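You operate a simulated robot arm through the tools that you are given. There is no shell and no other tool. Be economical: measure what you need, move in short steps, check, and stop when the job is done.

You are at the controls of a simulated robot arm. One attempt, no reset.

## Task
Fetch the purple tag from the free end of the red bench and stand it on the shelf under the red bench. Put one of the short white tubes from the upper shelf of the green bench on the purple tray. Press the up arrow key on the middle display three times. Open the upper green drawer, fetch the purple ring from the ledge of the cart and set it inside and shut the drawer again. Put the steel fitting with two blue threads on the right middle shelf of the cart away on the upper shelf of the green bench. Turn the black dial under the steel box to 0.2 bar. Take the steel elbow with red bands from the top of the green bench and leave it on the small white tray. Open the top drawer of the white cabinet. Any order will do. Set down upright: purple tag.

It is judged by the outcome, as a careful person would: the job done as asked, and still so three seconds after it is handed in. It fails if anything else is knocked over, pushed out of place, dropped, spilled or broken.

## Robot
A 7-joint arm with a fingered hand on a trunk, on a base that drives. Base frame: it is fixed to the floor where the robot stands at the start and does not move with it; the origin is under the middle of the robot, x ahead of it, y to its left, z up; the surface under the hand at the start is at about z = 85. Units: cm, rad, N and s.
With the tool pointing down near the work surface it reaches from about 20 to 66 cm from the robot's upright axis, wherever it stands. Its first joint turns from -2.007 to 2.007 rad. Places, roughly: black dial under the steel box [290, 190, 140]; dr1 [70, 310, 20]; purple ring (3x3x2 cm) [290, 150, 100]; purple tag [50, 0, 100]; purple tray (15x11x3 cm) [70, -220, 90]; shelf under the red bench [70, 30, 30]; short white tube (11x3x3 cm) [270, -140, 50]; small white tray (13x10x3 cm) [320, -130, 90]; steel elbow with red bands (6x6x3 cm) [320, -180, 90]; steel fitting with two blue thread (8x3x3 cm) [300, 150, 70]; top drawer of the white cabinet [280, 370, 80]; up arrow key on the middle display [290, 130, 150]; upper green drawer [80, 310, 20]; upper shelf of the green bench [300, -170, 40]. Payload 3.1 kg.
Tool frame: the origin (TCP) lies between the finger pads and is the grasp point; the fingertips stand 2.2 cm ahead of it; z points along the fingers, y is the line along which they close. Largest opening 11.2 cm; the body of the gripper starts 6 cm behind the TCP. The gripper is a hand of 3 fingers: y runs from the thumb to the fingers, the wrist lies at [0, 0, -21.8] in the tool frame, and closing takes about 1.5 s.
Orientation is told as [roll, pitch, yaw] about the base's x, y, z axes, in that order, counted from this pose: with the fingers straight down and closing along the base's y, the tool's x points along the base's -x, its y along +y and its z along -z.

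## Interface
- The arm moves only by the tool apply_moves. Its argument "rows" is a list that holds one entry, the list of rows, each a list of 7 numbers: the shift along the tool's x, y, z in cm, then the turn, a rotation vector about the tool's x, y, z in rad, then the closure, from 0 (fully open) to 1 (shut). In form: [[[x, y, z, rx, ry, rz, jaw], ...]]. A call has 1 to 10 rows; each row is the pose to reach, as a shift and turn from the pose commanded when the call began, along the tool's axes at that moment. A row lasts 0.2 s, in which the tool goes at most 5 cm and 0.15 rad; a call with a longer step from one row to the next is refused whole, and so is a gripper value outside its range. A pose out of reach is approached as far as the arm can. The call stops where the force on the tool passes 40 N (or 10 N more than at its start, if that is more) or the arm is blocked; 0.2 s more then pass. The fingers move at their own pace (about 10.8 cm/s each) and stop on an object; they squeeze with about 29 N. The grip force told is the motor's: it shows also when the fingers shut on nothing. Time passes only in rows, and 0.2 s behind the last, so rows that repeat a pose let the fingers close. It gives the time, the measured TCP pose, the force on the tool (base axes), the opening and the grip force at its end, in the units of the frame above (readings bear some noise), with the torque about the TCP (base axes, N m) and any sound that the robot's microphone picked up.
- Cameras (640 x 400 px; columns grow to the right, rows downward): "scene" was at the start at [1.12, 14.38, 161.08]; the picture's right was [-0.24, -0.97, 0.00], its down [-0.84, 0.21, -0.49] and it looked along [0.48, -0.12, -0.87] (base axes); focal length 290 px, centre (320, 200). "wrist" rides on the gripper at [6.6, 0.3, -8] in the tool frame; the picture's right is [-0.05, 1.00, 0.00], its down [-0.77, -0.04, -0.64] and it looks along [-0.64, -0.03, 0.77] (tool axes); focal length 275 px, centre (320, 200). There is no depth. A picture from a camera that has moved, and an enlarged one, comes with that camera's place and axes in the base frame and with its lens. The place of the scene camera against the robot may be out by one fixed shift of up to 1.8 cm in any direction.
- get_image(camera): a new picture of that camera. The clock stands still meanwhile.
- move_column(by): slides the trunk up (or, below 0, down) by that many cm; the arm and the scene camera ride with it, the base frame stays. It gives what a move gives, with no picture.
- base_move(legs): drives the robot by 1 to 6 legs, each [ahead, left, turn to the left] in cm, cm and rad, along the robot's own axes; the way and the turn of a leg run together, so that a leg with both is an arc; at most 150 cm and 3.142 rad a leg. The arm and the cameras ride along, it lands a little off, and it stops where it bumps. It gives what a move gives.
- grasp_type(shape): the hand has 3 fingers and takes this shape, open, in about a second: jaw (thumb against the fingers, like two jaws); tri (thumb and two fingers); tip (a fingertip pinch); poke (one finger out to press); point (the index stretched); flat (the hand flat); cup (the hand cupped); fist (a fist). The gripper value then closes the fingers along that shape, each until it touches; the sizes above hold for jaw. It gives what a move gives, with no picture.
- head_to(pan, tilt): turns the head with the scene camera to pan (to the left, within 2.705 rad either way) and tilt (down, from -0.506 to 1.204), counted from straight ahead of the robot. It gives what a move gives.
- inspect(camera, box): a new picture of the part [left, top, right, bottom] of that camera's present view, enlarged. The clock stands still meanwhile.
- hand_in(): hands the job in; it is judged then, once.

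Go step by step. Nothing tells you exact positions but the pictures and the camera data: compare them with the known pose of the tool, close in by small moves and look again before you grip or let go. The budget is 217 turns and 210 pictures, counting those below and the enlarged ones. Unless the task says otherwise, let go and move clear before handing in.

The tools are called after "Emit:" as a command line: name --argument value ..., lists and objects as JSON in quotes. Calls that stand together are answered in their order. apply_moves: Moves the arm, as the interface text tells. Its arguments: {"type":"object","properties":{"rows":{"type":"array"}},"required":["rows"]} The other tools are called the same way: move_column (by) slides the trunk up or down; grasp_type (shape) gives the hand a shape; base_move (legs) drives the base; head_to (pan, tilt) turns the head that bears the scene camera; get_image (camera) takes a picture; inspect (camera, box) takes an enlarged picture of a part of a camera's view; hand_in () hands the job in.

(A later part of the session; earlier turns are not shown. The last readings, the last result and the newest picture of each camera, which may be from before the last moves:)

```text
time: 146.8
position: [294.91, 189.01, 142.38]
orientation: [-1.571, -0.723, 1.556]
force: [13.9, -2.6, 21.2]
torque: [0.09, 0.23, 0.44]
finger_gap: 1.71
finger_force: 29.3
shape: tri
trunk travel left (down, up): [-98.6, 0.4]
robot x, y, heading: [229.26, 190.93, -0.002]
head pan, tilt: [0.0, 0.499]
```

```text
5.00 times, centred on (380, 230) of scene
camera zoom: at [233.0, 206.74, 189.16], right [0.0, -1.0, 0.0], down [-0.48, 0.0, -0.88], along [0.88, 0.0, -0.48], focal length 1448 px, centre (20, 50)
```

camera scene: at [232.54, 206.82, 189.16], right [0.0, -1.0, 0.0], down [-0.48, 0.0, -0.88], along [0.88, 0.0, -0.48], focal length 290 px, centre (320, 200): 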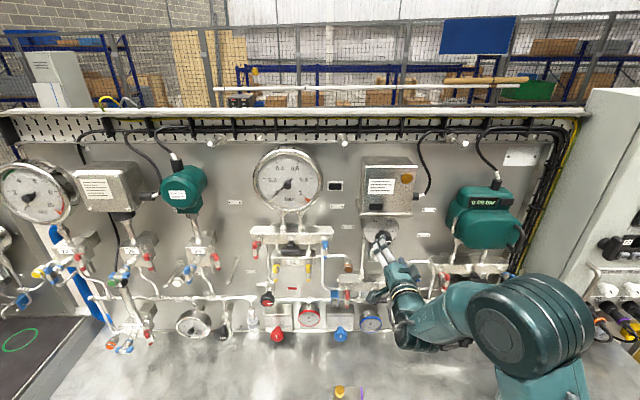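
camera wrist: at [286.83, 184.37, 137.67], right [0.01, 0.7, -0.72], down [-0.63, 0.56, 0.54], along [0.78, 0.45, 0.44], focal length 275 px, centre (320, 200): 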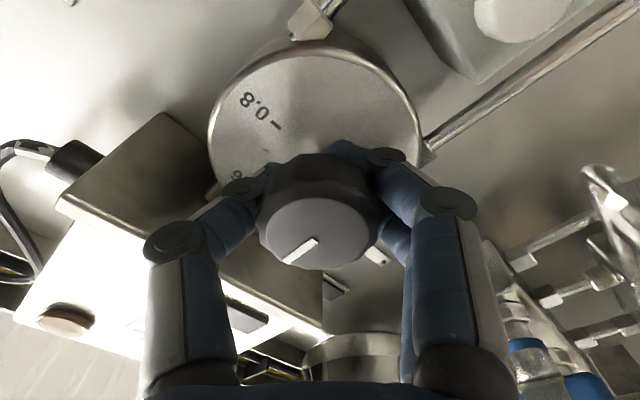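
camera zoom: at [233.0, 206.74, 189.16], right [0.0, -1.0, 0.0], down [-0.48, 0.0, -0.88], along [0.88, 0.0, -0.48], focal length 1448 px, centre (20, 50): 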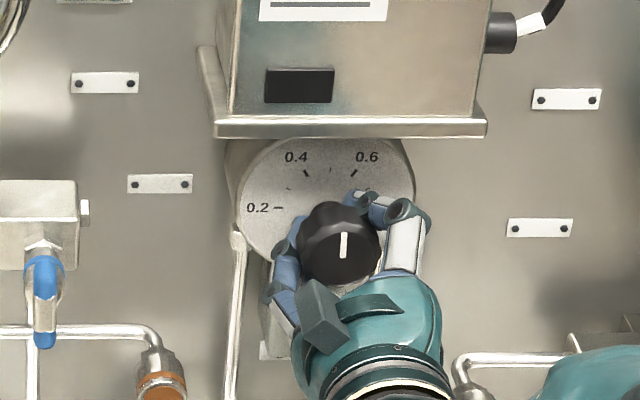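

The pointer is at 0.5 (straight up), halfway. Regripping: open, roll back, close.

Emit:
apply_moves --rows '[[[0, 0, 0, 0, 0, 0, 0.6], [0, 0, 0, 0, 0, 0, 0.3], [0, 0, 0, 0, 0, 0, 0.3], [0, 0, 0, 0, 0, 0, 0.3]]]'

Emit:
apply_moves --rows '[[[0, 0, 0, 0, 0, 0.15, 0.3], [0, 0, 0, 0, 0, 0.3, 0.3], [0, 0, 0, 0, 0, 0.45, 0.3], [0, 0, 0, 0, 0, 0.6, 0.3], [0, 0, 0, 0, 0, 0.75, 0.3], [0, 0, 0, 0, 0, 0.9, 0.3], [0, 0, 0, 0, 0, 1.05, 0.3], [0, 0, 0, 0, 0, 1.2, 0.3], [0, 0, 0, 0, 0, 1.35, 0.3], [0, 0, 0, 0, 0, 1.5, 0.3]]]'

Emit:
get_image --camera "wrist"

Emit:
apply_moves --rows '[[[0, 0, 0, 0, 0, 0, 0.5], [0, 0, 0, 0, 0, 0, 0.8], [0, 0, 0, 0, 0, 0, 1], [0, 0, 0, 0, 0, 0, 1], [0, 0, 0, 0, 0, 0, 1], [0, 0, 0, 0, 0, 0, 1]]]'

Emit:
get_image --camera "wrist"

```text
time: 147.8
position: [294.88, 189.07, 142.29]
orientation: [-1.568, -0.724, 1.553]
force: [-1.3, -0.4, -0.4]
torque: [0.01, 0.02, -0.01]
finger_gap: 7.38
finger_force: 0.0
shape: jaw
trunk travel left (down, up): [-98.6, 0.4]
robot x, y, heading: [228.73, 190.74, -0.003]
head pan, tilt: [0.0, 0.499]
```

```text
time: 150.0
position: [294.69, 188.98, 142.29]
orientation: [1.569, -0.913, -1.584]
force: [1.2, 0.5, 0.1]
torque: [-0.01, 0.01, 0.01]
finger_gap: 7.37
finger_force: 0.1
shape: jaw
trunk travel left (down, up): [-98.6, 0.4]
robot x, y, heading: [229.07, 191.02, -0.002]
head pan, tilt: [0.0, 0.499]
```

```text
104 pictures are left
camera wrist: at [286.79, 193.42, 137.25], right [0.01, 0.76, 0.65], down [-0.64, -0.49, 0.59], along [0.77, -0.42, 0.48], focal length 275 px, centre (320, 200)
```

wrist: 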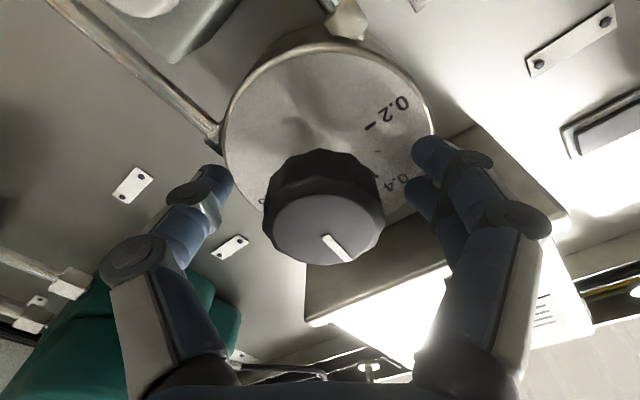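

```text
time: 151.4
position: [294.9, 189.03, 142.32]
orientation: [1.568, -0.917, -1.582]
force: [5.0, -1.8, 2.2]
torque: [0.0, -0.36, 0.49]
finger_gap: 1.76
finger_force: 28.7
shape: tri
trunk travel left (down, up): [-98.6, 0.4]
robot x, y, heading: [229.08, 190.73, -0.006]
head pan, tilt: [0.0, 0.499]
```

```text
103 pictures are left
camera wrist: at [286.96, 193.39, 137.2], right [0.01, 0.76, 0.64], down [-0.64, -0.49, 0.59], along [0.77, -0.42, 0.48], focal length 275 px, centre (320, 200)
```

wrist: 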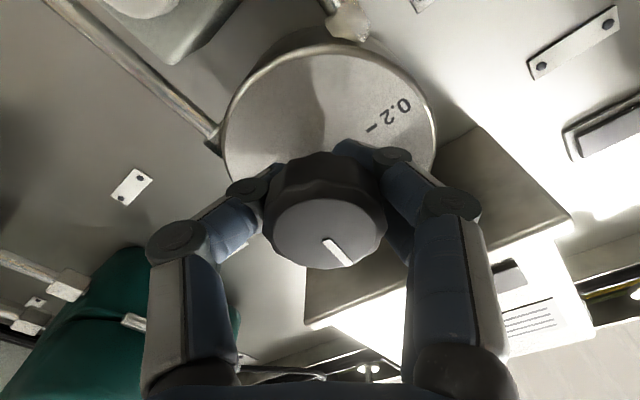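

Regripped. Turning about 80° more, then comparing with the 0.2 mark.

Emit:
apply_moves --rows '[[[0, 0, 0, 0, 0, -0.15, 1], [0, 0, 0, 0, 0, -0.3, 1], [0, 0, 0, 0, 0, -0.45, 1], [0, 0, 0, 0, 0, -0.6, 1], [0, 0, 0, 0, 0, -0.75, 1], [0, 0, 0, 0, 0, -0.9, 1], [0, 0, 0, 0, 0, -1.05, 1], [0, 0, 0, 0, 0, -1.2, 1], [0, 0, 0, 0, 0, -1.32, 1], [0, 0, 0, 0, 0, -1.42, 1]]]'

Emit:
inspect --camera "scene" --box '[340, 205, 430, 265]'

Emit:
inspect --camera "wrist" --box '[180, 50, 460, 290]'

```text
time: 153.6
position: [295.04, 188.9, 142.29]
orientation: [-1.571, -0.803, 1.558]
force: [11.2, -3.1, 16.7]
torque: [0.09, 0.24, 0.5]
finger_gap: 1.7
finger_force: 28.7
shape: tri
trunk travel left (down, up): [-98.6, 0.4]
robot x, y, heading: [229.11, 190.6, -0.001]
head pan, tilt: [0.0, 0.499]
```

```text
6.67 times, centred on (385, 235) of scene
camera zoom: at [232.98, 206.71, 189.17], right [0.0, -1.0, 0.0], down [-0.48, 0.0, -0.88], along [0.88, 0.0, -0.48], focal length 1931 px, centre (-113, -33)
```

zoom: 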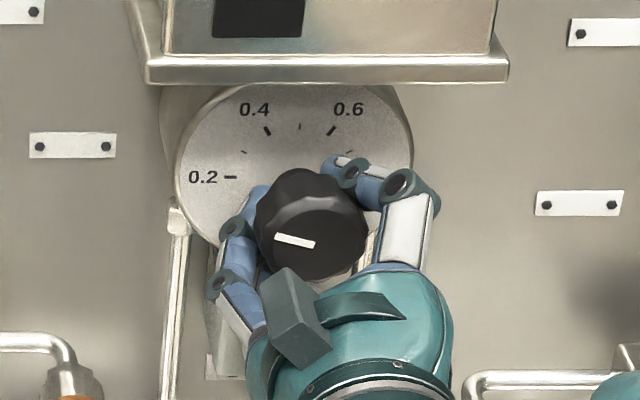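

```text
1.67 times, centred on (320, 170) of wrist
camera zoom: at [286.83, 184.71, 137.31], right [0.01, 0.75, -0.66], down [-0.63, 0.52, 0.58], along [0.78, 0.41, 0.48], focal length 459 px, centre (320, 250)
```

zoom: 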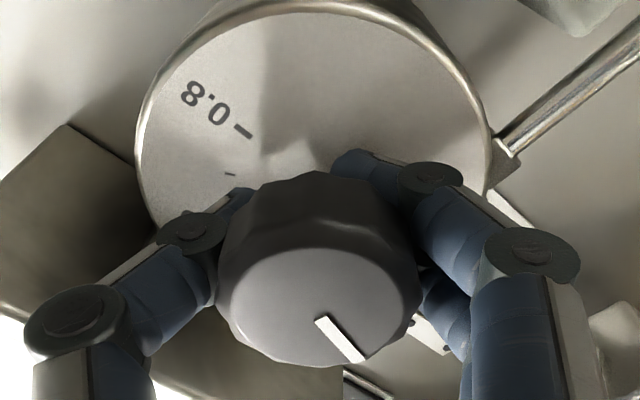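

The pointer is about 12° short of 0.2. Turning 0.2 rad more.

Emit:
apply_moves --rows '[[[0, 0, 0, 0, 0, -0.1, 1], [0, 0, 0, 0, 0, -0.2, 1], [0, 0, 0, 0, 0, -0.2, 1]]]'

Emit:
inspect --camera "scene" --box '[340, 205, 430, 265]'

```text
time: 154.4
position: [294.95, 189.06, 142.4]
orientation: [-1.571, -0.603, 1.555]
force: [13.0, -1.9, 17.6]
torque: [0.08, 0.33, 0.4]
finger_gap: 1.77
finger_force: 29.1
shape: tri
trunk travel left (down, up): [-98.6, 0.4]
robot x, y, heading: [228.68, 190.85, -0.0]
head pan, tilt: [0.0, 0.499]
```

```text
6.67 times, centred on (385, 235) of scene
camera zoom: at [233.01, 206.74, 189.16], right [0.0, -1.0, 0.0], down [-0.48, 0.0, -0.88], along [0.88, 0.0, -0.48], focal length 1931 px, centre (-113, -33)
```

zoom: 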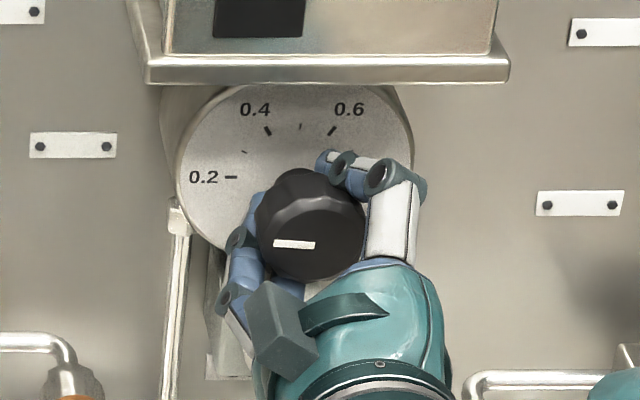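

The pointer is horizontal, at 0.2. Releasing and backing off to check.

Emit:
apply_moves --rows '[[[0, 0, 0, 0, 0, 0, 0.6], [0, 0, 0, 0, 0, 0, 0.3], [0, 0, 0, 0, 0, 0, 0.3], [0, 0, 0, 0, 0, 0, 0.3], [0, 0, -3, 0, 0, 0, 0.3], [0, 0, -7, 0, 0, 0, 0.3], [0, 0, -11, 0, 0, 0.0, 0.3], [0, 0, -15, 0, 0, 0.0, 0.3]]]'

Emit:
inspect --camera "scene" --box '[340, 205, 430, 265]'

Emit:
head_to --pan -0.7 --tilt 0.9

Emit:
get_image --camera "scene"

```text
time: 156.2
position: [279.52, 189.0, 142.51]
orientation: [-1.574, -0.605, 1.554]
force: [0.8, -0.3, -1.0]
torque: [0.04, 0.02, 0.02]
finger_gap: 7.38
finger_force: 0.0
shape: jaw
trunk travel left (down, up): [-98.6, 0.4]
robot x, y, heading: [228.98, 190.61, -0.008]
head pan, tilt: [0.0, 0.499]
```

```text
6.67 times, centred on (385, 235) of scene
camera zoom: at [232.25, 206.55, 189.18], right [0.0, -1.0, 0.0], down [-0.48, 0.0, -0.88], along [0.88, 0.0, -0.48], focal length 1931 px, centre (-113, -33)
```

zoom: 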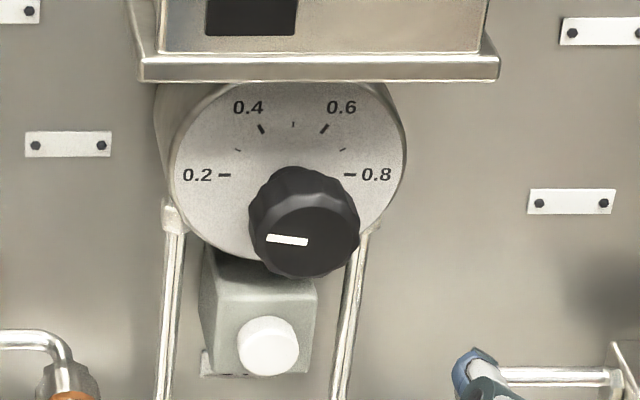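

```text
time: 157.2
position: [279.85, 189.26, 142.48]
orientation: [-1.569, -0.604, 1.555]
force: [-0.5, -0.1, -0.3]
torque: [0.01, -0.04, 0.01]
finger_gap: 7.4
finger_force: 0.0
shape: jaw
trunk travel left (down, up): [-98.6, 0.4]
robot x, y, heading: [228.82, 190.85, -0.001]
head pan, tilt: [-0.7, 0.901]
```

```text
98 pictures are left
camera scene: at [229.42, 201.95, 185.77], right [-0.65, -0.76, 0.0], down [-0.6, 0.51, -0.62], along [0.47, -0.4, -0.78], focal length 290 px, centre (320, 200)
```

scene: 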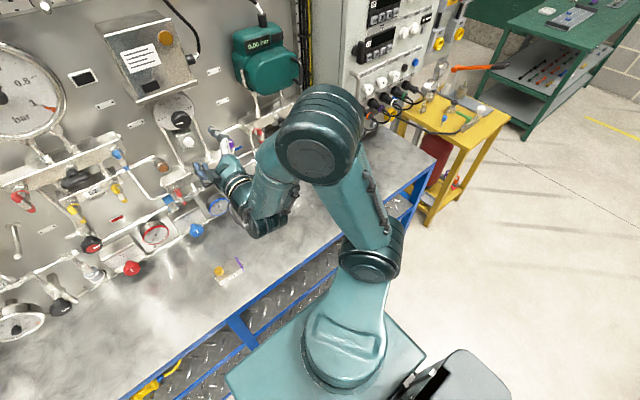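

The knob sprang back about 5° on release, reading near 0.22. I'll correct it with a small overshoot.

Emit:
apply_moves --rows '[[[0, 0, 4, 0, 0, 0.1, 0.3], [0, 0, 8, 0, 0, 0.2, 0.3], [0, 0, 12, 0, 0, 0.2, 0.3], [0, 0, 15.1, 0, 0, 0.2, 0.3], [0, 0, 15.1, 0, 0, 0.2, 0.6], [0, 0, 15.1, 0, 0, 0.2, 1], [0, 0, 15.1, 0, 0, 0.2, 1], [0, 0, 15.1, 0, 0, 0.2, 1], [0, 0, 15.1, 0, 0, 0.2, 1]]]'

Emit:
apply_moves --rows '[[[0, 0, 0, 0, 0, -0.1, 1], [0, 0, 0, 0, 0, -0.2, 1], [0, 0, 0, 0, 0, -0.2, 1], [0, 0, 0, 0, 0, -0.2, 0.9], [0, 0, 0, 0, 0, -0.2, 0.8], [0, 0, 0, 0, 0, -0.2, 0.6], [0, 0, 0, 0, 0, -0.2, 0.3], [0, 0, 0, 0, 0, -0.2, 0.3], [0, 0, -4, 0, 0, -0.2, 0.3], [0, 0, -8, 0, 0, -0.2, 0.3]]]'

Emit:
head_to --pan 0.0 --tilt 0.5

Emit:
inspect --camera "scene" --box '[340, 205, 430, 265]'

```text
time: 159.2
position: [295.13, 189.02, 142.25]
orientation: [-1.569, -0.806, 1.556]
force: [5.5, -1.4, 4.2]
torque: [0.02, 0.41, 0.46]
finger_gap: 1.71
finger_force: 29.1
shape: jaw
trunk travel left (down, up): [-98.6, 0.4]
robot x, y, heading: [228.92, 190.95, -0.001]
head pan, tilt: [-0.7, 0.901]
```

```text
time: 161.4
position: [286.7, 189.17, 142.44]
orientation: [-1.57, -0.605, 1.554]
force: [0.0, 0.0, 0.9]
torque: [0.0, -0.01, -0.01]
finger_gap: 7.4
finger_force: 0.0
shape: jaw
trunk travel left (down, up): [-98.6, 0.4]
robot x, y, heading: [228.47, 191.13, -0.004]
head pan, tilt: [-0.7, 0.901]
```

```text
time: 162.5
position: [286.87, 189.09, 142.37]
orientation: [-1.568, -0.605, 1.556]
force: [0.3, -0.3, 0.2]
torque: [0.0, 0.0, 0.02]
finger_gap: 7.38
finger_force: 0.1
shape: jaw
trunk travel left (down, up): [-98.6, 0.4]
robot x, y, heading: [228.39, 191.15, 0.001]
head pan, tilt: [0.0, 0.499]
```

```text
6.67 times, centred on (385, 235) of scene
camera zoom: at [232.76, 206.8, 189.15], right [-0.01, -1.0, 0.0], down [-0.48, 0.0, -0.88], along [0.88, 0.0, -0.48], focal length 1931 px, centre (-113, -33)
```

zoom: 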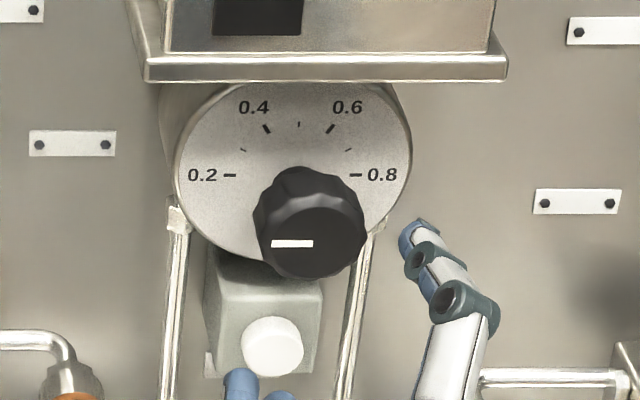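

The pointer now sits exactly on 0.2. Next is the white cabinet: I'll back off and drive left to its top drawer.

Emit:
apply_moves --rows '[[[0, 0, -5, 0, 0, 0, 0.3], [0, 0, -10, 0, 0, 0, 0.3]]]'

Emit:
base_move --legs '[[-25, 0, 0], [0, 145, 0], [0, 32, 0]]'

Emit:
head_to --pan 0.0 --tilt 0.85

Emit:
get_image --camera "scene"

```text
time: 163.1
position: [276.4, 188.97, 142.47]
orientation: [-1.575, -0.604, 1.556]
force: [-0.3, 1.4, 0.1]
torque: [0.02, -0.01, 0.01]
finger_gap: 7.38
finger_force: 0.0
shape: jaw
trunk travel left (down, up): [-98.6, 0.4]
robot x, y, heading: [228.66, 190.95, -0.0]
head pan, tilt: [0.0, 0.499]
```

```text
time: 173.5
position: [253.72, 366.21, 142.35]
orientation: [-1.57, -0.606, 1.545]
force: [0.3, 0.9, 0.4]
torque: [-0.02, -0.03, -0.02]
finger_gap: 7.42
finger_force: 0.1
shape: jaw
trunk travel left (down, up): [-98.6, 0.4]
robot x, y, heading: [205.86, 368.03, -0.013]
head pan, tilt: [0.0, 0.499]
```

```text
time: 174.3
position: [253.65, 366.31, 142.27]
orientation: [-1.569, -0.604, 1.544]
force: [0.8, 1.0, 0.8]
torque: [-0.02, -0.01, 0.02]
finger_gap: 7.37
finger_force: 0.1
shape: jaw
trunk travel left (down, up): [-98.6, 0.4]
robot x, y, heading: [205.9, 367.79, -0.014]
head pan, tilt: [0.0, 0.85]
```

```text
96 pictures are left
camera scene: at [208.44, 384.26, 186.16], right [-0.01, -1.0, 0.0], down [-0.75, 0.01, -0.66], along [0.66, -0.01, -0.75], focal length 290 px, centre (320, 200)
```

scene: 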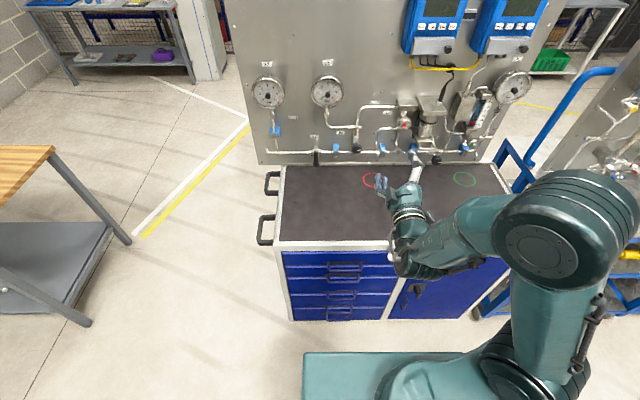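

Emit:
inspect --camera "scene" --box '[260, 220, 420, 330]'

```text
3.64 times, centred on (340, 275) of scene
camera zoom: at [208.44, 384.26, 186.16], right [-0.01, -1.0, 0.0], down [-0.75, 0.01, -0.66], along [0.66, -0.01, -0.75], focal length 1053 px, centre (247, -73)
```

zoom: 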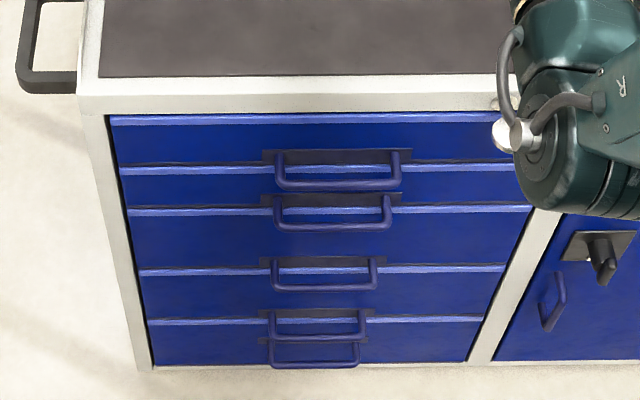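

The top drawer's handle bar is at about (263.7, 373, 80) and horizontal. I'll roll the hand so the fingers close vertically and lower to handle height.

Emit:
base_move --legs '[[-6, 7, 0.013]]'

Emit:
apply_moves --rows '[[[0, 0, 0, 0, 0, -0.15, 0.3], [0, 0, 0, 0, 0, -0.3, 0.3], [0, 0, 0, 0, 0, -0.45, 0.3], [0, 0, 0, 0, 0, -0.6, 0.3]]]'

Emit:
move_column --by -40

Emit:
move_column --by -22

Emit:
get_image --camera "wrist"

Emit:
get_image --camera "scene"

```text
time: 175.4
position: [247.84, 373.84, 142.3]
orientation: [-1.568, -0.607, 1.56]
force: [0.5, 0.7, 0.0]
torque: [0.03, -0.03, 0.02]
finger_gap: 7.41
finger_force: 0.0
shape: jaw
trunk travel left (down, up): [-98.6, 0.4]
robot x, y, heading: [199.76, 375.2, 0.0]
head pan, tilt: [0.0, 0.85]
```

```text
time: 176.4
position: [247.9, 373.95, 142.37]
orientation: [-1.568, -0.002, 1.559]
force: [0.3, -0.5, 0.4]
torque: [-0.03, -0.01, 0.06]
finger_gap: 7.36
finger_force: 0.1
shape: jaw
trunk travel left (down, up): [-98.6, 0.4]
robot x, y, heading: [199.51, 375.49, 0.001]
head pan, tilt: [0.0, 0.85]
```

```text
time: 180.2
position: [247.78, 373.89, 102.4]
orientation: [-1.57, -0.004, 1.558]
force: [-0.1, 0.1, -0.3]
torque: [0.0, 0.0, 0.04]
finger_gap: 7.38
finger_force: 0.1
shape: jaw
trunk travel left (down, up): [-58.6, 40.4]
robot x, y, heading: [199.74, 375.49, -0.0]
head pan, tilt: [0.0, 0.85]
```

```text
time: 182.6
position: [247.68, 374.03, 80.39]
orientation: [-1.573, -0.007, 1.558]
force: [-0.7, 0.3, 0.4]
torque: [-0.03, 0.01, 0.0]
finger_gap: 7.4
finger_force: 0.1
shape: jaw
trunk travel left (down, up): [-36.6, 62.4]
robot x, y, heading: [199.53, 375.34, -0.004]
head pan, tilt: [0.0, 0.85]
```

```text
94 pictures are left
camera wrist: at [239.67, 367.42, 79.96], right [0.0, 0.05, -1.0], down [-0.63, 0.78, 0.04], along [0.78, 0.63, 0.03], focal length 275 px, centre (320, 200)
```

wrist: 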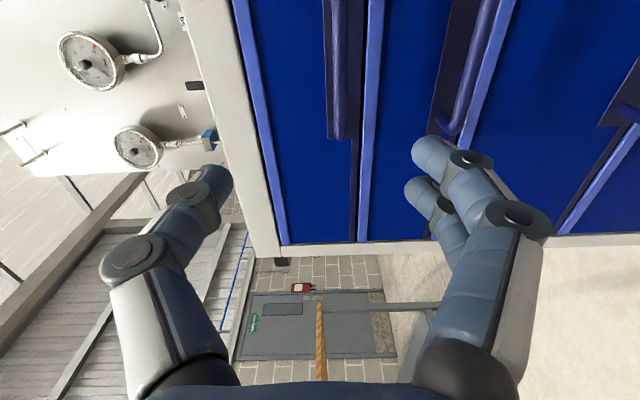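

```text
93 pictures are left
camera scene: at [202.28, 391.27, 124.16], right [0.0, -1.0, 0.0], down [-0.75, 0.0, -0.66], along [0.66, 0.0, -0.75], focal length 290 px, centre (320, 200)
```

scene: 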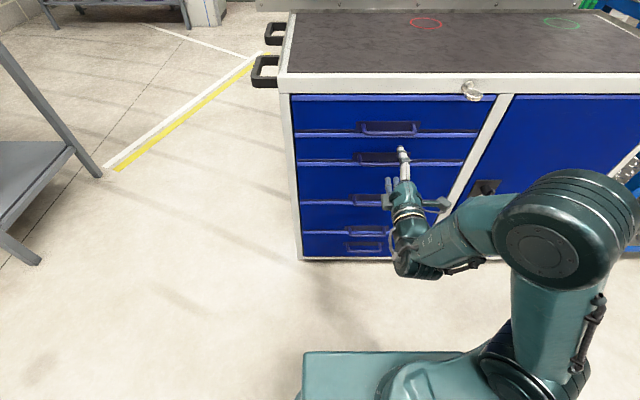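

The bar is at z≈78.8, centred near y≈372.5. Moving closer to check the depth.

Emit:
apply_moves --rows '[[[0.5, 0, 3.5, 0, 0, 0, 0.4], [1, 0.8, 7, 0, 0, 0, 0.4], [1.2, 1.5, 9.5, 0, 0, 0, 0.4]]]'

Emit:
get_image --camera "wrist"

```text
time: 183.4
position: [257.22, 372.67, 78.8]
orientation: [-1.57, -0.006, 1.56]
force: [0.4, 0.7, -0.9]
torque: [0.0, 0.01, 0.02]
finger_gap: 6.41
finger_force: 0.1
shape: jaw
trunk travel left (down, up): [-36.6, 62.4]
robot x, y, heading: [199.93, 375.36, 0.005]
head pan, tilt: [0.0, 0.85]
```

```text
92 pictures are left
camera wrist: at [249.28, 366.11, 78.41], right [0.0, 0.05, -1.0], down [-0.63, 0.78, 0.04], along [0.78, 0.63, 0.03], focal length 275 px, centre (320, 200)
```

wrist: 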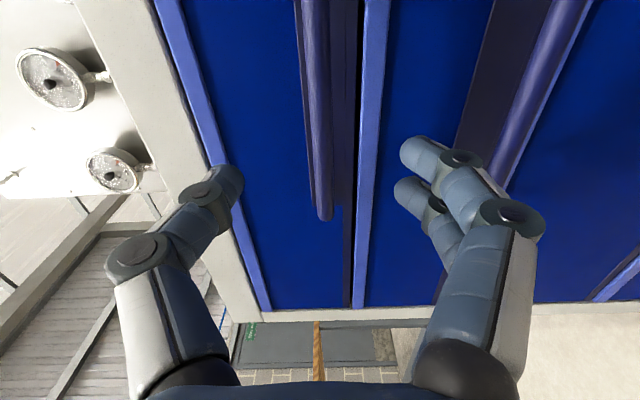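

The bar is at x≈263, z≈79. Advancing 5.7 cm and closing.

Emit:
apply_moves --rows '[[[0, -0.2, 2.5, 0, 0, 0, 0.5], [0, -0.2, 4.5, 0, 0, 0, 0.5], [0, -0.2, 5.7, 0, 0, 0, 0.5], [0, -0.2, 5.7, 0, 0, 0, 0.8], [0, -0.2, 5.7, 0, 0, 0, 1], [0, -0.2, 5.7, 0, 0, 0, 1], [0, -0.2, 5.7, 0, 0, 0, 1], [0, -0.2, 5.7, 0, 0, 0, 1]]]'

Emit:
get_image --camera "wrist"

```text
time: 185.2
position: [263.11, 372.64, 78.91]
orientation: [-1.57, -0.005, 1.559]
force: [7.4, 0.0, 2.2]
torque: [0.04, -0.03, 0.03]
finger_gap: 0.0
finger_force: 28.5
shape: tri
trunk travel left (down, up): [-36.6, 62.4]
robot x, y, heading: [199.71, 374.97, -0.0]
head pan, tilt: [0.0, 0.85]
```

```text
91 pictures are left
camera wrist: at [254.92, 365.99, 78.55], right [0.0, 0.05, -1.0], down [-0.63, 0.78, 0.04], along [0.78, 0.63, 0.03], focal length 275 px, centre (320, 200)
```

wrist: 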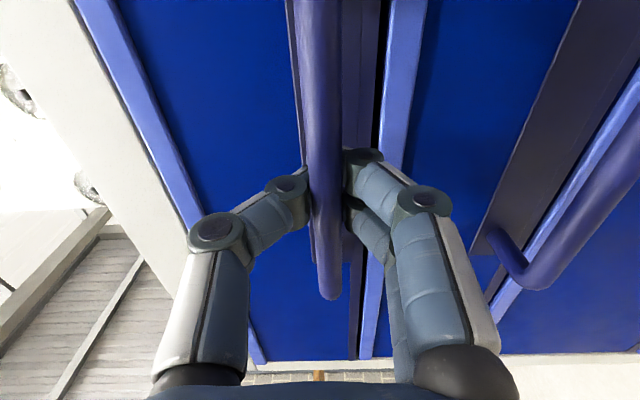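

The fingers are hooked behind the bar. Pulling the drawer open by driving back.

Emit:
base_move --legs '[[-28, 0, 0]]'

Emit:
get_image --camera "scene"

```text
time: 187.1
position: [234.92, 372.47, 78.88]
orientation: [-1.571, -0.005, 1.557]
force: [-0.6, 1.3, 0.3]
torque: [0.01, -0.02, -0.01]
finger_gap: 0.0
finger_force: 29.4
shape: tri
trunk travel left (down, up): [-36.6, 62.4]
robot x, y, heading: [171.79, 375.47, 0.0]
head pan, tilt: [0.0, 0.85]
```

```text
90 pictures are left
camera scene: at [174.25, 391.31, 124.16], right [0.0, -1.0, 0.0], down [-0.75, 0.0, -0.66], along [0.66, 0.0, -0.75], focal length 290 px, centre (320, 200)
```

scene: 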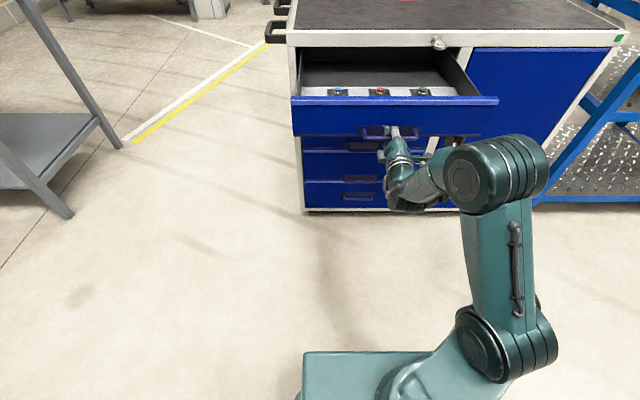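

The drawer is open about 28 cm. Releasing, backing away, then heading to the green drawer.

Emit:
apply_moves --rows '[[[0, 0, 0, 0, 0, 0, 0.7], [0, 0, 0, 0, 0, 0, 0.4], [0, 0, 0, 0, 0, 0, 0.4], [0, 0, 0, 0, 0, 0, 0.4], [0, 0, -4, 0, 0, 0, 0.4], [0, 0, -8, 0, 0, 0, 0.4], [0, 0, -12, 0, 0, 0, 0.4]]]'

Emit:
base_move --legs '[[-10, 0, 0]]'

Emit:
head_to --pan 2.5 --tilt 0.7

Emit:
get_image --camera "scene"

```text
time: 188.7
position: [222.87, 372.69, 79.04]
orientation: [-1.569, -0.004, 1.559]
force: [0.0, -0.9, 0.3]
torque: [-0.02, 0.01, -0.03]
finger_gap: 6.28
finger_force: 0.1
shape: jaw
trunk travel left (down, up): [-36.6, 62.4]
robot x, y, heading: [171.93, 375.88, -0.003]
head pan, tilt: [0.0, 0.85]
```

```text
time: 189.9
position: [212.94, 372.56, 78.98]
orientation: [-1.569, -0.006, 1.559]
force: [0.5, -0.9, 0.0]
torque: [0.0, -0.01, 0.0]
finger_gap: 6.29
finger_force: 0.0
shape: jaw
trunk travel left (down, up): [-36.6, 62.4]
robot x, y, heading: [161.38, 375.44, -0.001]
head pan, tilt: [0.0, 0.85]
```

```text
time: 192.1
position: [212.98, 372.6, 79.02]
orientation: [-1.571, -0.005, 1.559]
force: [-0.6, 0.1, 0.2]
torque: [0.02, 0.01, -0.01]
finger_gap: 6.31
finger_force: 0.1
shape: jaw
trunk travel left (down, up): [-36.6, 62.4]
robot x, y, heading: [161.42, 375.68, -0.0]
head pan, tilt: [2.499, 0.7]
```

```text
89 pictures are left
camera scene: at [149.74, 396.45, 125.38], right [0.6, 0.8, 0.0], down [0.51, -0.39, -0.76], along [-0.61, 0.46, -0.64], focal length 290 px, centre (320, 200)
```

scene: 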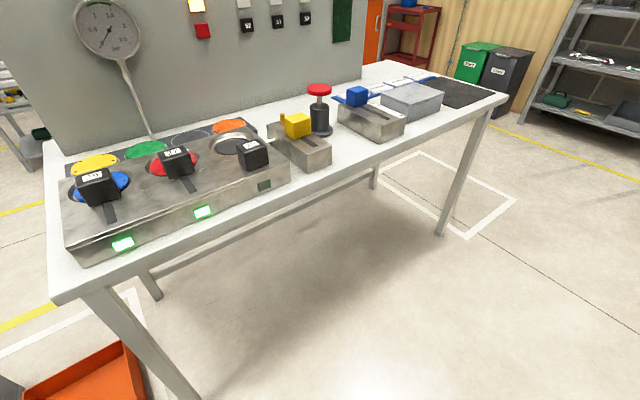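

A white table is close by on the left. I'll move right and away from it, then turn around to face the grey box's drawer front.

Emit:
base_move --legs '[[0, -62, 0], [28, 0, 0], [0, 0, -3.14]]'

Emit:
head_to --pan 0.1 --tilt 0.75

Emit:
get_image --camera "scene"

```text
time: 204.5
position: [138.51, 315.77, 79.09]
orientation: [-1.568, -0.004, -1.573]
force: [-1.1, 0.5, 0.0]
torque: [0.02, 0.01, -0.04]
finger_gap: 6.3
finger_force: 0.1
shape: jaw
trunk travel left (down, up): [-36.6, 62.4]
robot x, y, heading: [189.52, 313.84, -3.127]
head pan, tilt: [2.499, 0.7]
```

```text
time: 206.7
position: [138.45, 315.88, 79.1]
orientation: [-1.568, -0.004, -1.572]
force: [-0.5, 0.2, 1.7]
torque: [0.0, 0.0, -0.03]
finger_gap: 6.33
finger_force: 0.1
shape: jaw
trunk travel left (down, up): [-36.6, 62.4]
robot x, y, heading: [189.81, 313.3, -3.137]
head pan, tilt: [0.099, 0.75]
```

```text
88 pictures are left
camera scene: at [188.31, 298.25, 124.96], right [-0.11, 0.99, 0.0], down [0.68, 0.07, -0.73], along [-0.73, -0.08, -0.68], focal length 290 px, centre (320, 200)
```

scene: 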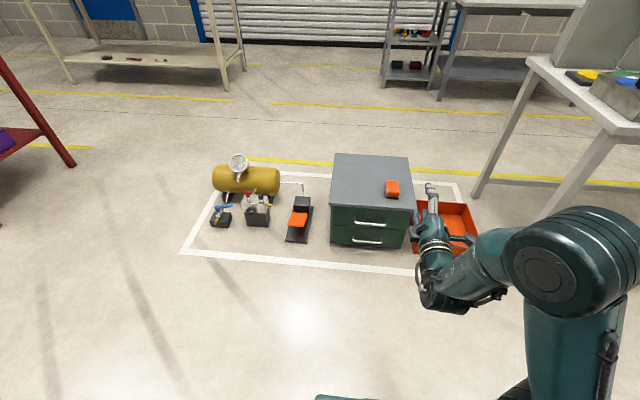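

The upper green drawer's handle is at about (91, 312, 21). I'll lower the trunk, approach, and look with the wrist camera.

Emit:
move_column --by -36

Emit:
apply_moves --rows '[[[0, 5, 0, 0, 0, 0, 0.4], [0, 10, 0, 0, 0, 0, 0.4], [0, 15, 0, 0, 0, 0, 0.4], [0, 21, 0, 0, 0, 0, 0.4]]]'

Emit:
base_move --legs '[[32, 4, 0]]'

Emit:
get_image --camera "wrist"

Emit:
get_image --camera "scene"

```text
time: 210.2
position: [138.53, 315.72, 42.97]
orientation: [-1.568, -0.005, -1.572]
force: [-0.6, 0.4, 0.1]
torque: [-0.01, -0.03, -0.05]
finger_gap: 6.31
finger_force: 0.0
shape: jaw
trunk travel left (down, up): [-0.6, 98.4]
robot x, y, heading: [189.78, 313.32, -3.128]
head pan, tilt: [0.099, 0.75]
```

```text
refused: row 4 steps farther than a row can; nothing moved
```

```text
time: 212.3
position: [106.83, 311.5, 43.05]
orientation: [-1.569, -0.005, -1.571]
force: [0.9, -0.3, 0.2]
torque: [0.04, 0.03, 0.02]
finger_gap: 6.29
finger_force: 0.1
shape: jaw
trunk travel left (down, up): [-0.6, 98.4]
robot x, y, heading: [158.27, 309.3, -3.132]
head pan, tilt: [0.099, 0.75]
```

```text
87 pictures are left
camera wrist: at [114.93, 318.09, 42.59], right [0.0, -0.05, -1.0], down [0.64, -0.77, 0.04], along [-0.77, -0.63, 0.03], focal length 275 px, centre (320, 200)
```

wrist: 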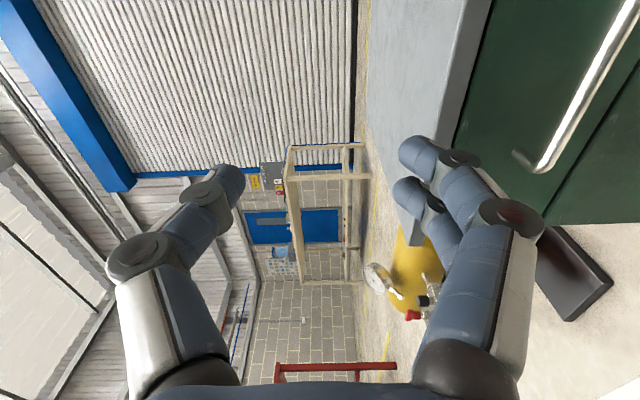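

```text
86 pictures are left
camera scene: at [156.71, 293.93, 88.96], right [-0.11, 0.99, 0.0], down [0.68, 0.07, -0.73], along [-0.73, -0.08, -0.68], focal length 290 px, centre (320, 200)
```

scene: 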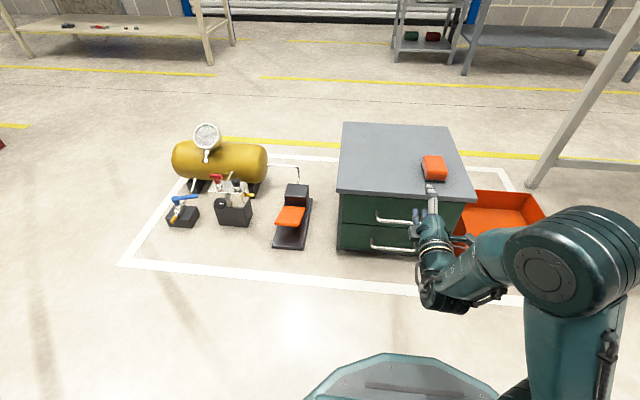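

The handle lines up with y≈311. Lowering the hand in smaller steps.

Emit:
apply_moves --rows '[[[0, 4.5, 0, 0, 0, 0, 0.4], [0, 9, 0, 0, 0, 0, 0.4], [0, 13.5, 0, 0, 0, 0, 0.4], [0, 18, 0, 0, 0, 0, 0.4], [0, 21.5, 0, 0, 0, 0, 0.4]]]'

Emit:
get_image --camera "wrist"

```text
time: 213.5
position: [106.56, 311.38, 22.09]
orientation: [-1.587, -0.015, -1.572]
force: [0.3, 0.2, -1.0]
torque: [-0.02, -0.02, 0.01]
finger_gap: 6.33
finger_force: 0.1
shape: jaw
trunk travel left (down, up): [-0.6, 98.4]
robot x, y, heading: [157.96, 309.12, -3.132]
head pan, tilt: [0.099, 0.75]
```

```text
85 pictures are left
camera wrist: at [114.58, 317.99, 21.51], right [-0.02, -0.06, -1.0], down [0.63, -0.77, 0.04], along [-0.77, -0.63, 0.05], focal length 275 px, centre (320, 200)
```

wrist: 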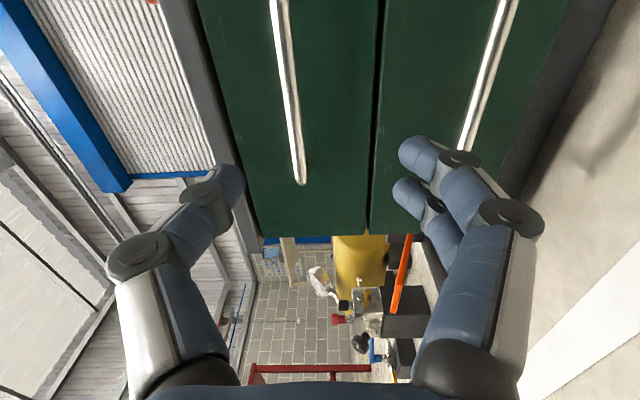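

The bar is at x≈95, z≈24.4. Advancing onto it and closing.

Emit:
apply_moves --rows '[[[0, -2.3, 1, 0, 0, 0, 0.5], [0, -2.3, 4, 0, 0, 0, 0.5], [0, -2.3, 8, 0, 0, 0, 0.5], [0, -2.3, 11, 0, 0, 0, 0.5]]]'

Emit:
get_image --camera "wrist"

```text
time: 214.5
position: [95.77, 311.43, 23.81]
orientation: [-1.568, -0.004, -1.57]
force: [-0.9, -0.3, 0.0]
torque: [-0.03, -0.01, -0.01]
finger_gap: 5.36
finger_force: 0.0
shape: jaw
trunk travel left (down, up): [-0.6, 98.4]
robot x, y, heading: [158.25, 309.17, -3.13]
head pan, tilt: [0.099, 0.75]
```

```text
84 pictures are left
camera wrist: at [103.86, 318.08, 23.37], right [0.0, -0.05, -1.0], down [0.64, -0.77, 0.04], along [-0.77, -0.63, 0.03], focal length 275 px, centre (320, 200)
```

wrist: 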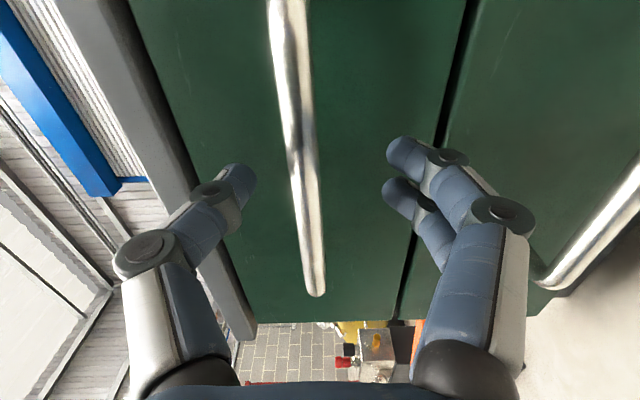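

The bar is between the fingers. Small correction, then closing.

Emit:
apply_moves --rows '[[[0, -0.6, 0.7, 0, 0, 0, 0.5], [0, -0.6, 0.7, 0, 0, 0, 0.75], [0, -0.6, 0.7, 0, 0, 0, 1], [0, -0.6, 0.7, 0, 0, 0, 1], [0, -0.6, 0.7, 0, 0, 0, 1], [0, -0.6, 0.7, 0, 0, 0, 1]]]'

Emit:
base_move --legs '[[-20, 0, 0]]'

Emit:
get_image --camera "scene"

```text
time: 215.9
position: [95.12, 311.44, 24.57]
orientation: [-1.574, -0.005, -1.571]
force: [-1.1, -0.2, 4.8]
torque: [-0.01, 0.01, -0.01]
finger_gap: 0.0
finger_force: 29.2
shape: tri
trunk travel left (down, up): [-0.6, 98.4]
robot x, y, heading: [157.87, 309.48, -3.125]
head pan, tilt: [0.099, 0.75]
```

```text
time: 217.5
position: [115.13, 311.52, 24.54]
orientation: [-1.572, -0.004, -1.567]
force: [1.2, -10.5, 6.7]
torque: [-0.01, -0.03, -0.05]
finger_gap: 0.0
finger_force: 29.4
shape: tri
trunk travel left (down, up): [-0.6, 98.4]
robot x, y, heading: [178.01, 309.78, -3.131]
head pan, tilt: [0.099, 0.75]
```

```text
83 pictures are left
camera scene: at [176.72, 294.1, 88.96], right [-0.11, 0.99, 0.0], down [0.68, 0.08, -0.73], along [-0.73, -0.08, -0.68], focal length 290 px, centre (320, 200)
```

scene: 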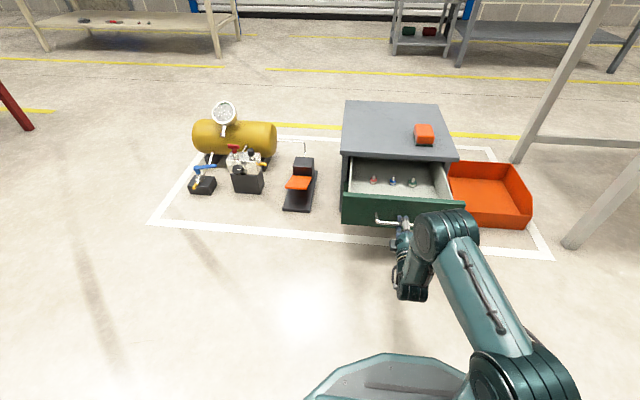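

The drawer is open about 20 cm. Releasing, backing off, and returning the hand to tool-down while raising the trunk.

Emit:
apply_moves --rows '[[[0, 0, 0, 0, 0, 0, 0.7], [0, 0, 0, 0, 0, 0, 0.4], [0, 0, 0, 0, 0, 0, 0.4], [0, 0, 0, 0, 0, 0, 0.4], [0, 0, -4, 0, 0, 0, 0.4], [0, 0, -8, 0, 0, 0, 0.4], [0, 0, -12, 0, 0, 0, 0.4]]]'

Emit:
base_move --legs '[[-12, 0, 0]]'

Emit:
move_column --by 40

Emit:
move_column --by 35

Emit:
apply_moves --rows '[[[0, 0, 0, 0, 0, 0.15, 0.3], [0, 0, 0, 0, 0, 0.3, 0.3], [0, 0, 0, 0, 0, 0.45, 0.3], [0, 0, 0, 0, 0, 0.6, 0.3], [0, 0, 0, 0, 0, 0.75, 0.3], [0, 0, 0, 0, 0, 0.9, 0.3], [0, 0, 0, 0, 0, 1.05, 0.3], [0, 0, 0, 0, 0, 1.2, 0.3], [0, 0, 0, 0, 0, 1.35, 0.3], [0, 0, 0, 0, 0, 1.5, 0.3]]]'

Emit:
apply_moves --rows '[[[0, 0, 0, 0, 0.14, 0, 0.3], [0, 0, 0, 0, 0.28, 0, 0.3], [0, 0, 0, 0, 0.42, 0, 0.3], [0, 0, 0, 0, 0.56, 0, 0.3], [0, 0, 0, 0, 0.7, 0, 0.3], [0, 0, 0, 0, 0.84, 0, 0.3], [0, 0, 0, 0, 0.98, 0, 0.3], [0, 0, 0, 0, 1.12, 0, 0.3], [0, 0, 0, 0, 1.26, 0, 0.3], [0, 0, 0, 0, 1.4, 0, 0.3]]]'

```text
time: 219.1
position: [126.53, 311.87, 24.93]
orientation: [-1.59, -0.023, -1.582]
force: [0.5, 0.5, 0.1]
torque: [0.0, 0.0, -0.02]
finger_gap: 6.33
finger_force: 0.0
shape: jaw
trunk travel left (down, up): [-0.6, 98.4]
robot x, y, heading: [178.0, 309.5, -3.127]
head pan, tilt: [0.099, 0.75]
```

```text
time: 220.3
position: [138.4, 311.76, 24.89]
orientation: [-1.589, -0.02, -1.577]
force: [0.3, 0.4, -0.4]
torque: [-0.02, 0.03, -0.03]
finger_gap: 6.32
finger_force: 0.1
shape: jaw
trunk travel left (down, up): [-0.6, 98.4]
robot x, y, heading: [190.03, 310.1, -3.128]
head pan, tilt: [0.099, 0.75]
```

```text
time: 224.2
position: [138.34, 311.7, 64.85]
orientation: [-1.592, -0.017, -1.577]
force: [0.1, -0.6, 0.6]
torque: [-0.01, 0.03, -0.02]
finger_gap: 6.31
finger_force: 0.1
shape: jaw
trunk travel left (down, up): [-40.6, 58.4]
robot x, y, heading: [189.59, 309.58, -3.123]
head pan, tilt: [0.099, 0.75]
```

```text
time: 227.6
position: [138.43, 311.7, 99.79]
orientation: [-1.594, -0.017, -1.577]
force: [0.1, 0.0, -0.1]
torque: [-0.02, -0.01, 0.02]
finger_gap: 6.33
finger_force: 0.0
shape: jaw
trunk travel left (down, up): [-75.6, 23.4]
robot x, y, heading: [190.01, 309.67, -3.129]
head pan, tilt: [0.099, 0.75]
```

```text
time: 229.8
position: [138.3, 311.57, 100.02]
orientation: [-1.986, -1.515, -1.163]
force: [0.5, -0.1, -1.1]
torque: [0.0, 0.02, 0.04]
finger_gap: 7.36
finger_force: 0.1
shape: jaw
trunk travel left (down, up): [-75.6, 23.4]
robot x, y, heading: [190.17, 309.7, -3.13]
head pan, tilt: [0.099, 0.75]
```

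```text
time: 232.0
position: [138.03, 312.42, 100.04]
orientation: [-0.091, -0.443, -3.127]
force: [-0.2, -0.4, 0.6]
torque: [0.05, -0.02, 0.04]
finger_gap: 7.37
finger_force: 0.1
shape: jaw
out of reach, approached as far as the arm can: row 9, 10
trunk travel left (down, up): [-75.6, 23.4]
robot x, y, heading: [190.04, 310.03, -3.127]
head pan, tilt: [0.099, 0.75]
```

Driving back to the cart: sideways first, then turning.

Emit:
apply_moves --rows '[[[3, 0, -1, 0, 0.1, 0, 0.3], [6, 0, -2, 0, 0.2, 0, 0.3], [9, 0, -4, 0, 0.3, 0, 0.3], [11, 0, -5, 0, 0.4, 0, 0.3]]]'

Emit:
base_move --legs '[[0, 145, 0], [0, 10, 0], [0, 0, 3.125], [20, 0, 0]]'

Emit:
head_to --pan -0.15 --tilt 0.8

Emit:
get_image --camera "scene"

```text
time: 233.0
position: [150.15, 312.27, 99.85]
orientation: [-0.081, -0.045, 3.122]
force: [0.0, -0.6, 0.2]
torque: [-0.03, -0.02, 0.01]
finger_gap: 7.38
finger_force: 0.0
shape: jaw
trunk travel left (down, up): [-75.6, 23.4]
robot x, y, heading: [189.76, 309.24, -3.13]
head pan, tilt: [0.099, 0.75]
```

```text
time: 249.5
position: [252.59, 153.16, 99.8]
orientation: [-0.083, -0.043, -0.008]
force: [-0.4, -0.2, 0.4]
torque: [0.01, 0.0, 0.01]
finger_gap: 7.38
finger_force: 0.0
shape: jaw
trunk travel left (down, up): [-75.6, 23.4]
robot x, y, heading: [212.64, 155.3, 0.028]
head pan, tilt: [0.099, 0.75]
```

```text
time: 250.2
position: [252.53, 153.14, 99.83]
orientation: [-0.085, -0.045, -0.008]
force: [-0.5, -0.4, 0.2]
torque: [0.03, -0.01, -0.02]
finger_gap: 7.36
finger_force: 0.1
shape: jaw
trunk travel left (down, up): [-75.6, 23.4]
robot x, y, heading: [212.92, 154.99, 0.017]
head pan, tilt: [-0.15, 0.799]
```

```text
82 pictures are left
camera scene: at [215.04, 170.07, 163.56], right [-0.13, -0.99, 0.0], down [-0.71, 0.09, -0.7], along [0.69, -0.09, -0.72], focal length 290 px, centre (320, 200)
```

scene: 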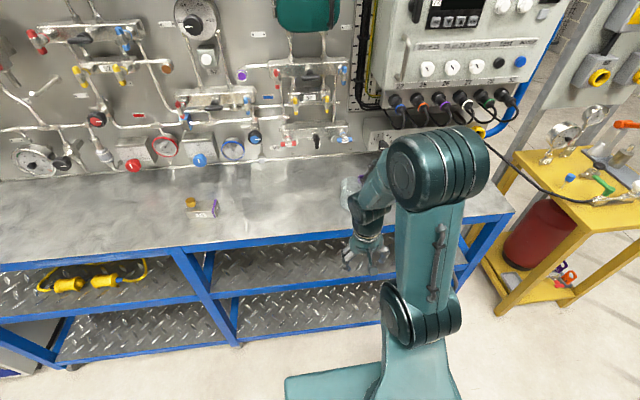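

The arm blocks the view, so I'll use the wrist camera.

Emit:
get_image --camera "wrist"

```text
81 pictures are left
camera wrist: at [245.6, 154.21, 107.46], right [0.06, 0.99, -0.08], down [0.74, 0.01, 0.67], along [0.67, -0.1, -0.74], focal length 275 px, centre (320, 200)
```

wrist: 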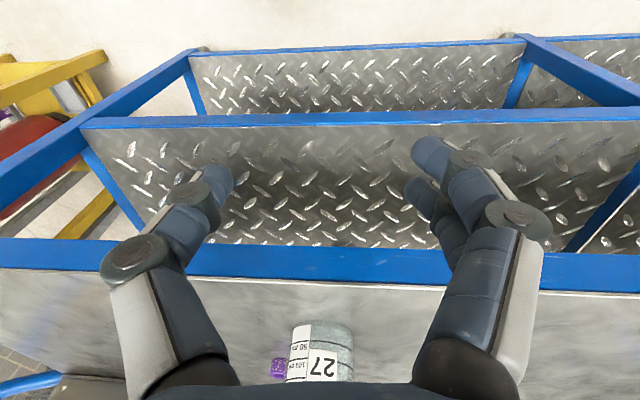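

The ring lies just right of the beaker "27", at about (300, 142). I'll raise and drive closer for a better look.

Emit:
move_column --by 15

Emit:
base_move --legs '[[24, -9, -0.02]]'

Emit:
apply_moves --rows '[[[0, 0, 0, -0.08, 0.04, 0, 0.3]]]'

Emit:
get_image --camera "wrist"

```text
time: 252.0
position: [252.53, 153.22, 114.87]
orientation: [-0.083, -0.045, -0.01]
force: [0.1, 0.9, 0.7]
torque: [0.03, 0.03, 0.01]
finger_gap: 7.39
finger_force: 0.1
shape: jaw
trunk travel left (down, up): [-90.6, 8.4]
robot x, y, heading: [212.61, 155.01, 0.024]
head pan, tilt: [-0.15, 0.799]
```

```text
time: 253.8
position: [276.68, 143.58, 114.78]
orientation: [-0.084, -0.045, -0.03]
force: [0.4, -0.7, -0.9]
torque: [0.01, 0.01, 0.04]
finger_gap: 7.39
finger_force: 0.0
shape: jaw
trunk travel left (down, up): [-90.6, 8.4]
robot x, y, heading: [237.13, 146.72, 0.002]
head pan, tilt: [-0.15, 0.799]
```

```text
time: 254.2
position: [276.57, 143.42, 114.93]
orientation: [-0.003, -0.006, -0.032]
force: [-0.6, -0.3, -0.4]
torque: [0.01, 0.0, -0.01]
finger_gap: 7.39
finger_force: 0.1
shape: jaw
trunk travel left (down, up): [-90.6, 8.4]
robot x, y, heading: [236.71, 146.62, 0.001]
head pan, tilt: [-0.15, 0.799]
```

```text
80 pictures are left
camera wrist: at [269.93, 143.96, 122.81], right [0.08, 1.0, 0.0], down [0.77, -0.06, 0.64], along [0.64, -0.05, -0.77], focal length 275 px, centre (320, 200)
```

wrist: 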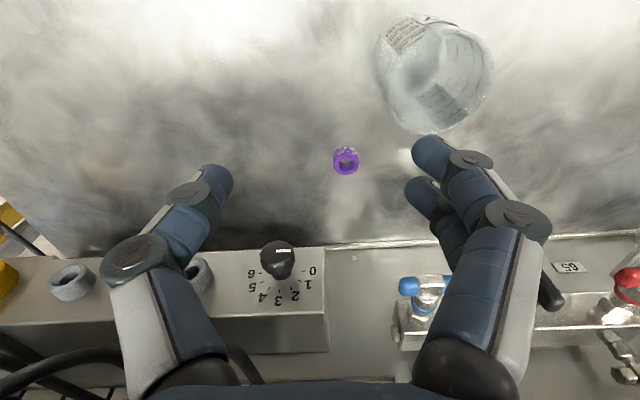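

The ring is at about (285, 145.5) on a tabletop near z≈95.5, axis vertical, with the beaker clear to its left. I'll yaw the hand so its camera bracket stays away from the beaker, and move above the ring.

Emit:
apply_moves --rows '[[[-3, 0.8, 0, 0, 0, -0.12, 0.4], [-6, 1.6, 0, 0, 0, -0.25, 0.4], [-8.6, 2.4, 1, 0, 0, -0.37, 0.45], [-8.6, 2.4, 5, 0, 0, -0.5, 0.45], [-8.6, 2.4, 9, 0, 0, -0.5, 0.45]]]'

Emit:
get_image --camera "wrist"

```text
time: 255.4
position: [285.35, 146.02, 105.94]
orientation: [-0.011, -0.001, 0.471]
force: [0.2, 0.1, 0.3]
torque: [0.02, 0.01, -0.01]
finger_gap: 5.85
finger_force: 0.0
shape: jaw
trunk travel left (down, up): [-90.6, 8.4]
robot x, y, heading: [236.86, 146.77, 0.003]
head pan, tilt: [-0.15, 0.799]
```

```text
79 pictures are left
camera wrist: at [279.29, 143.33, 113.91], right [-0.41, 0.91, -0.01], down [0.7, 0.32, 0.64], along [0.58, 0.26, -0.77], focal length 275 px, centre (320, 200)
```

wrist: 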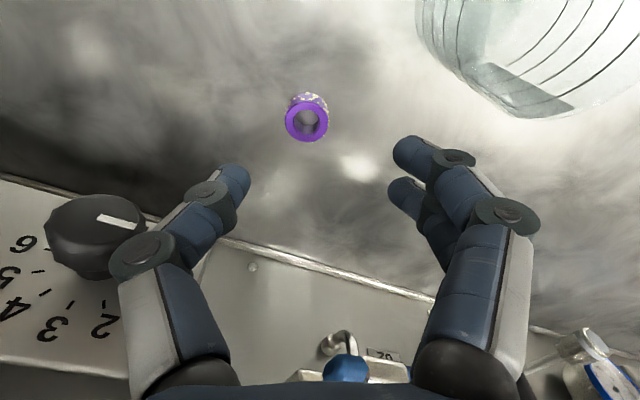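

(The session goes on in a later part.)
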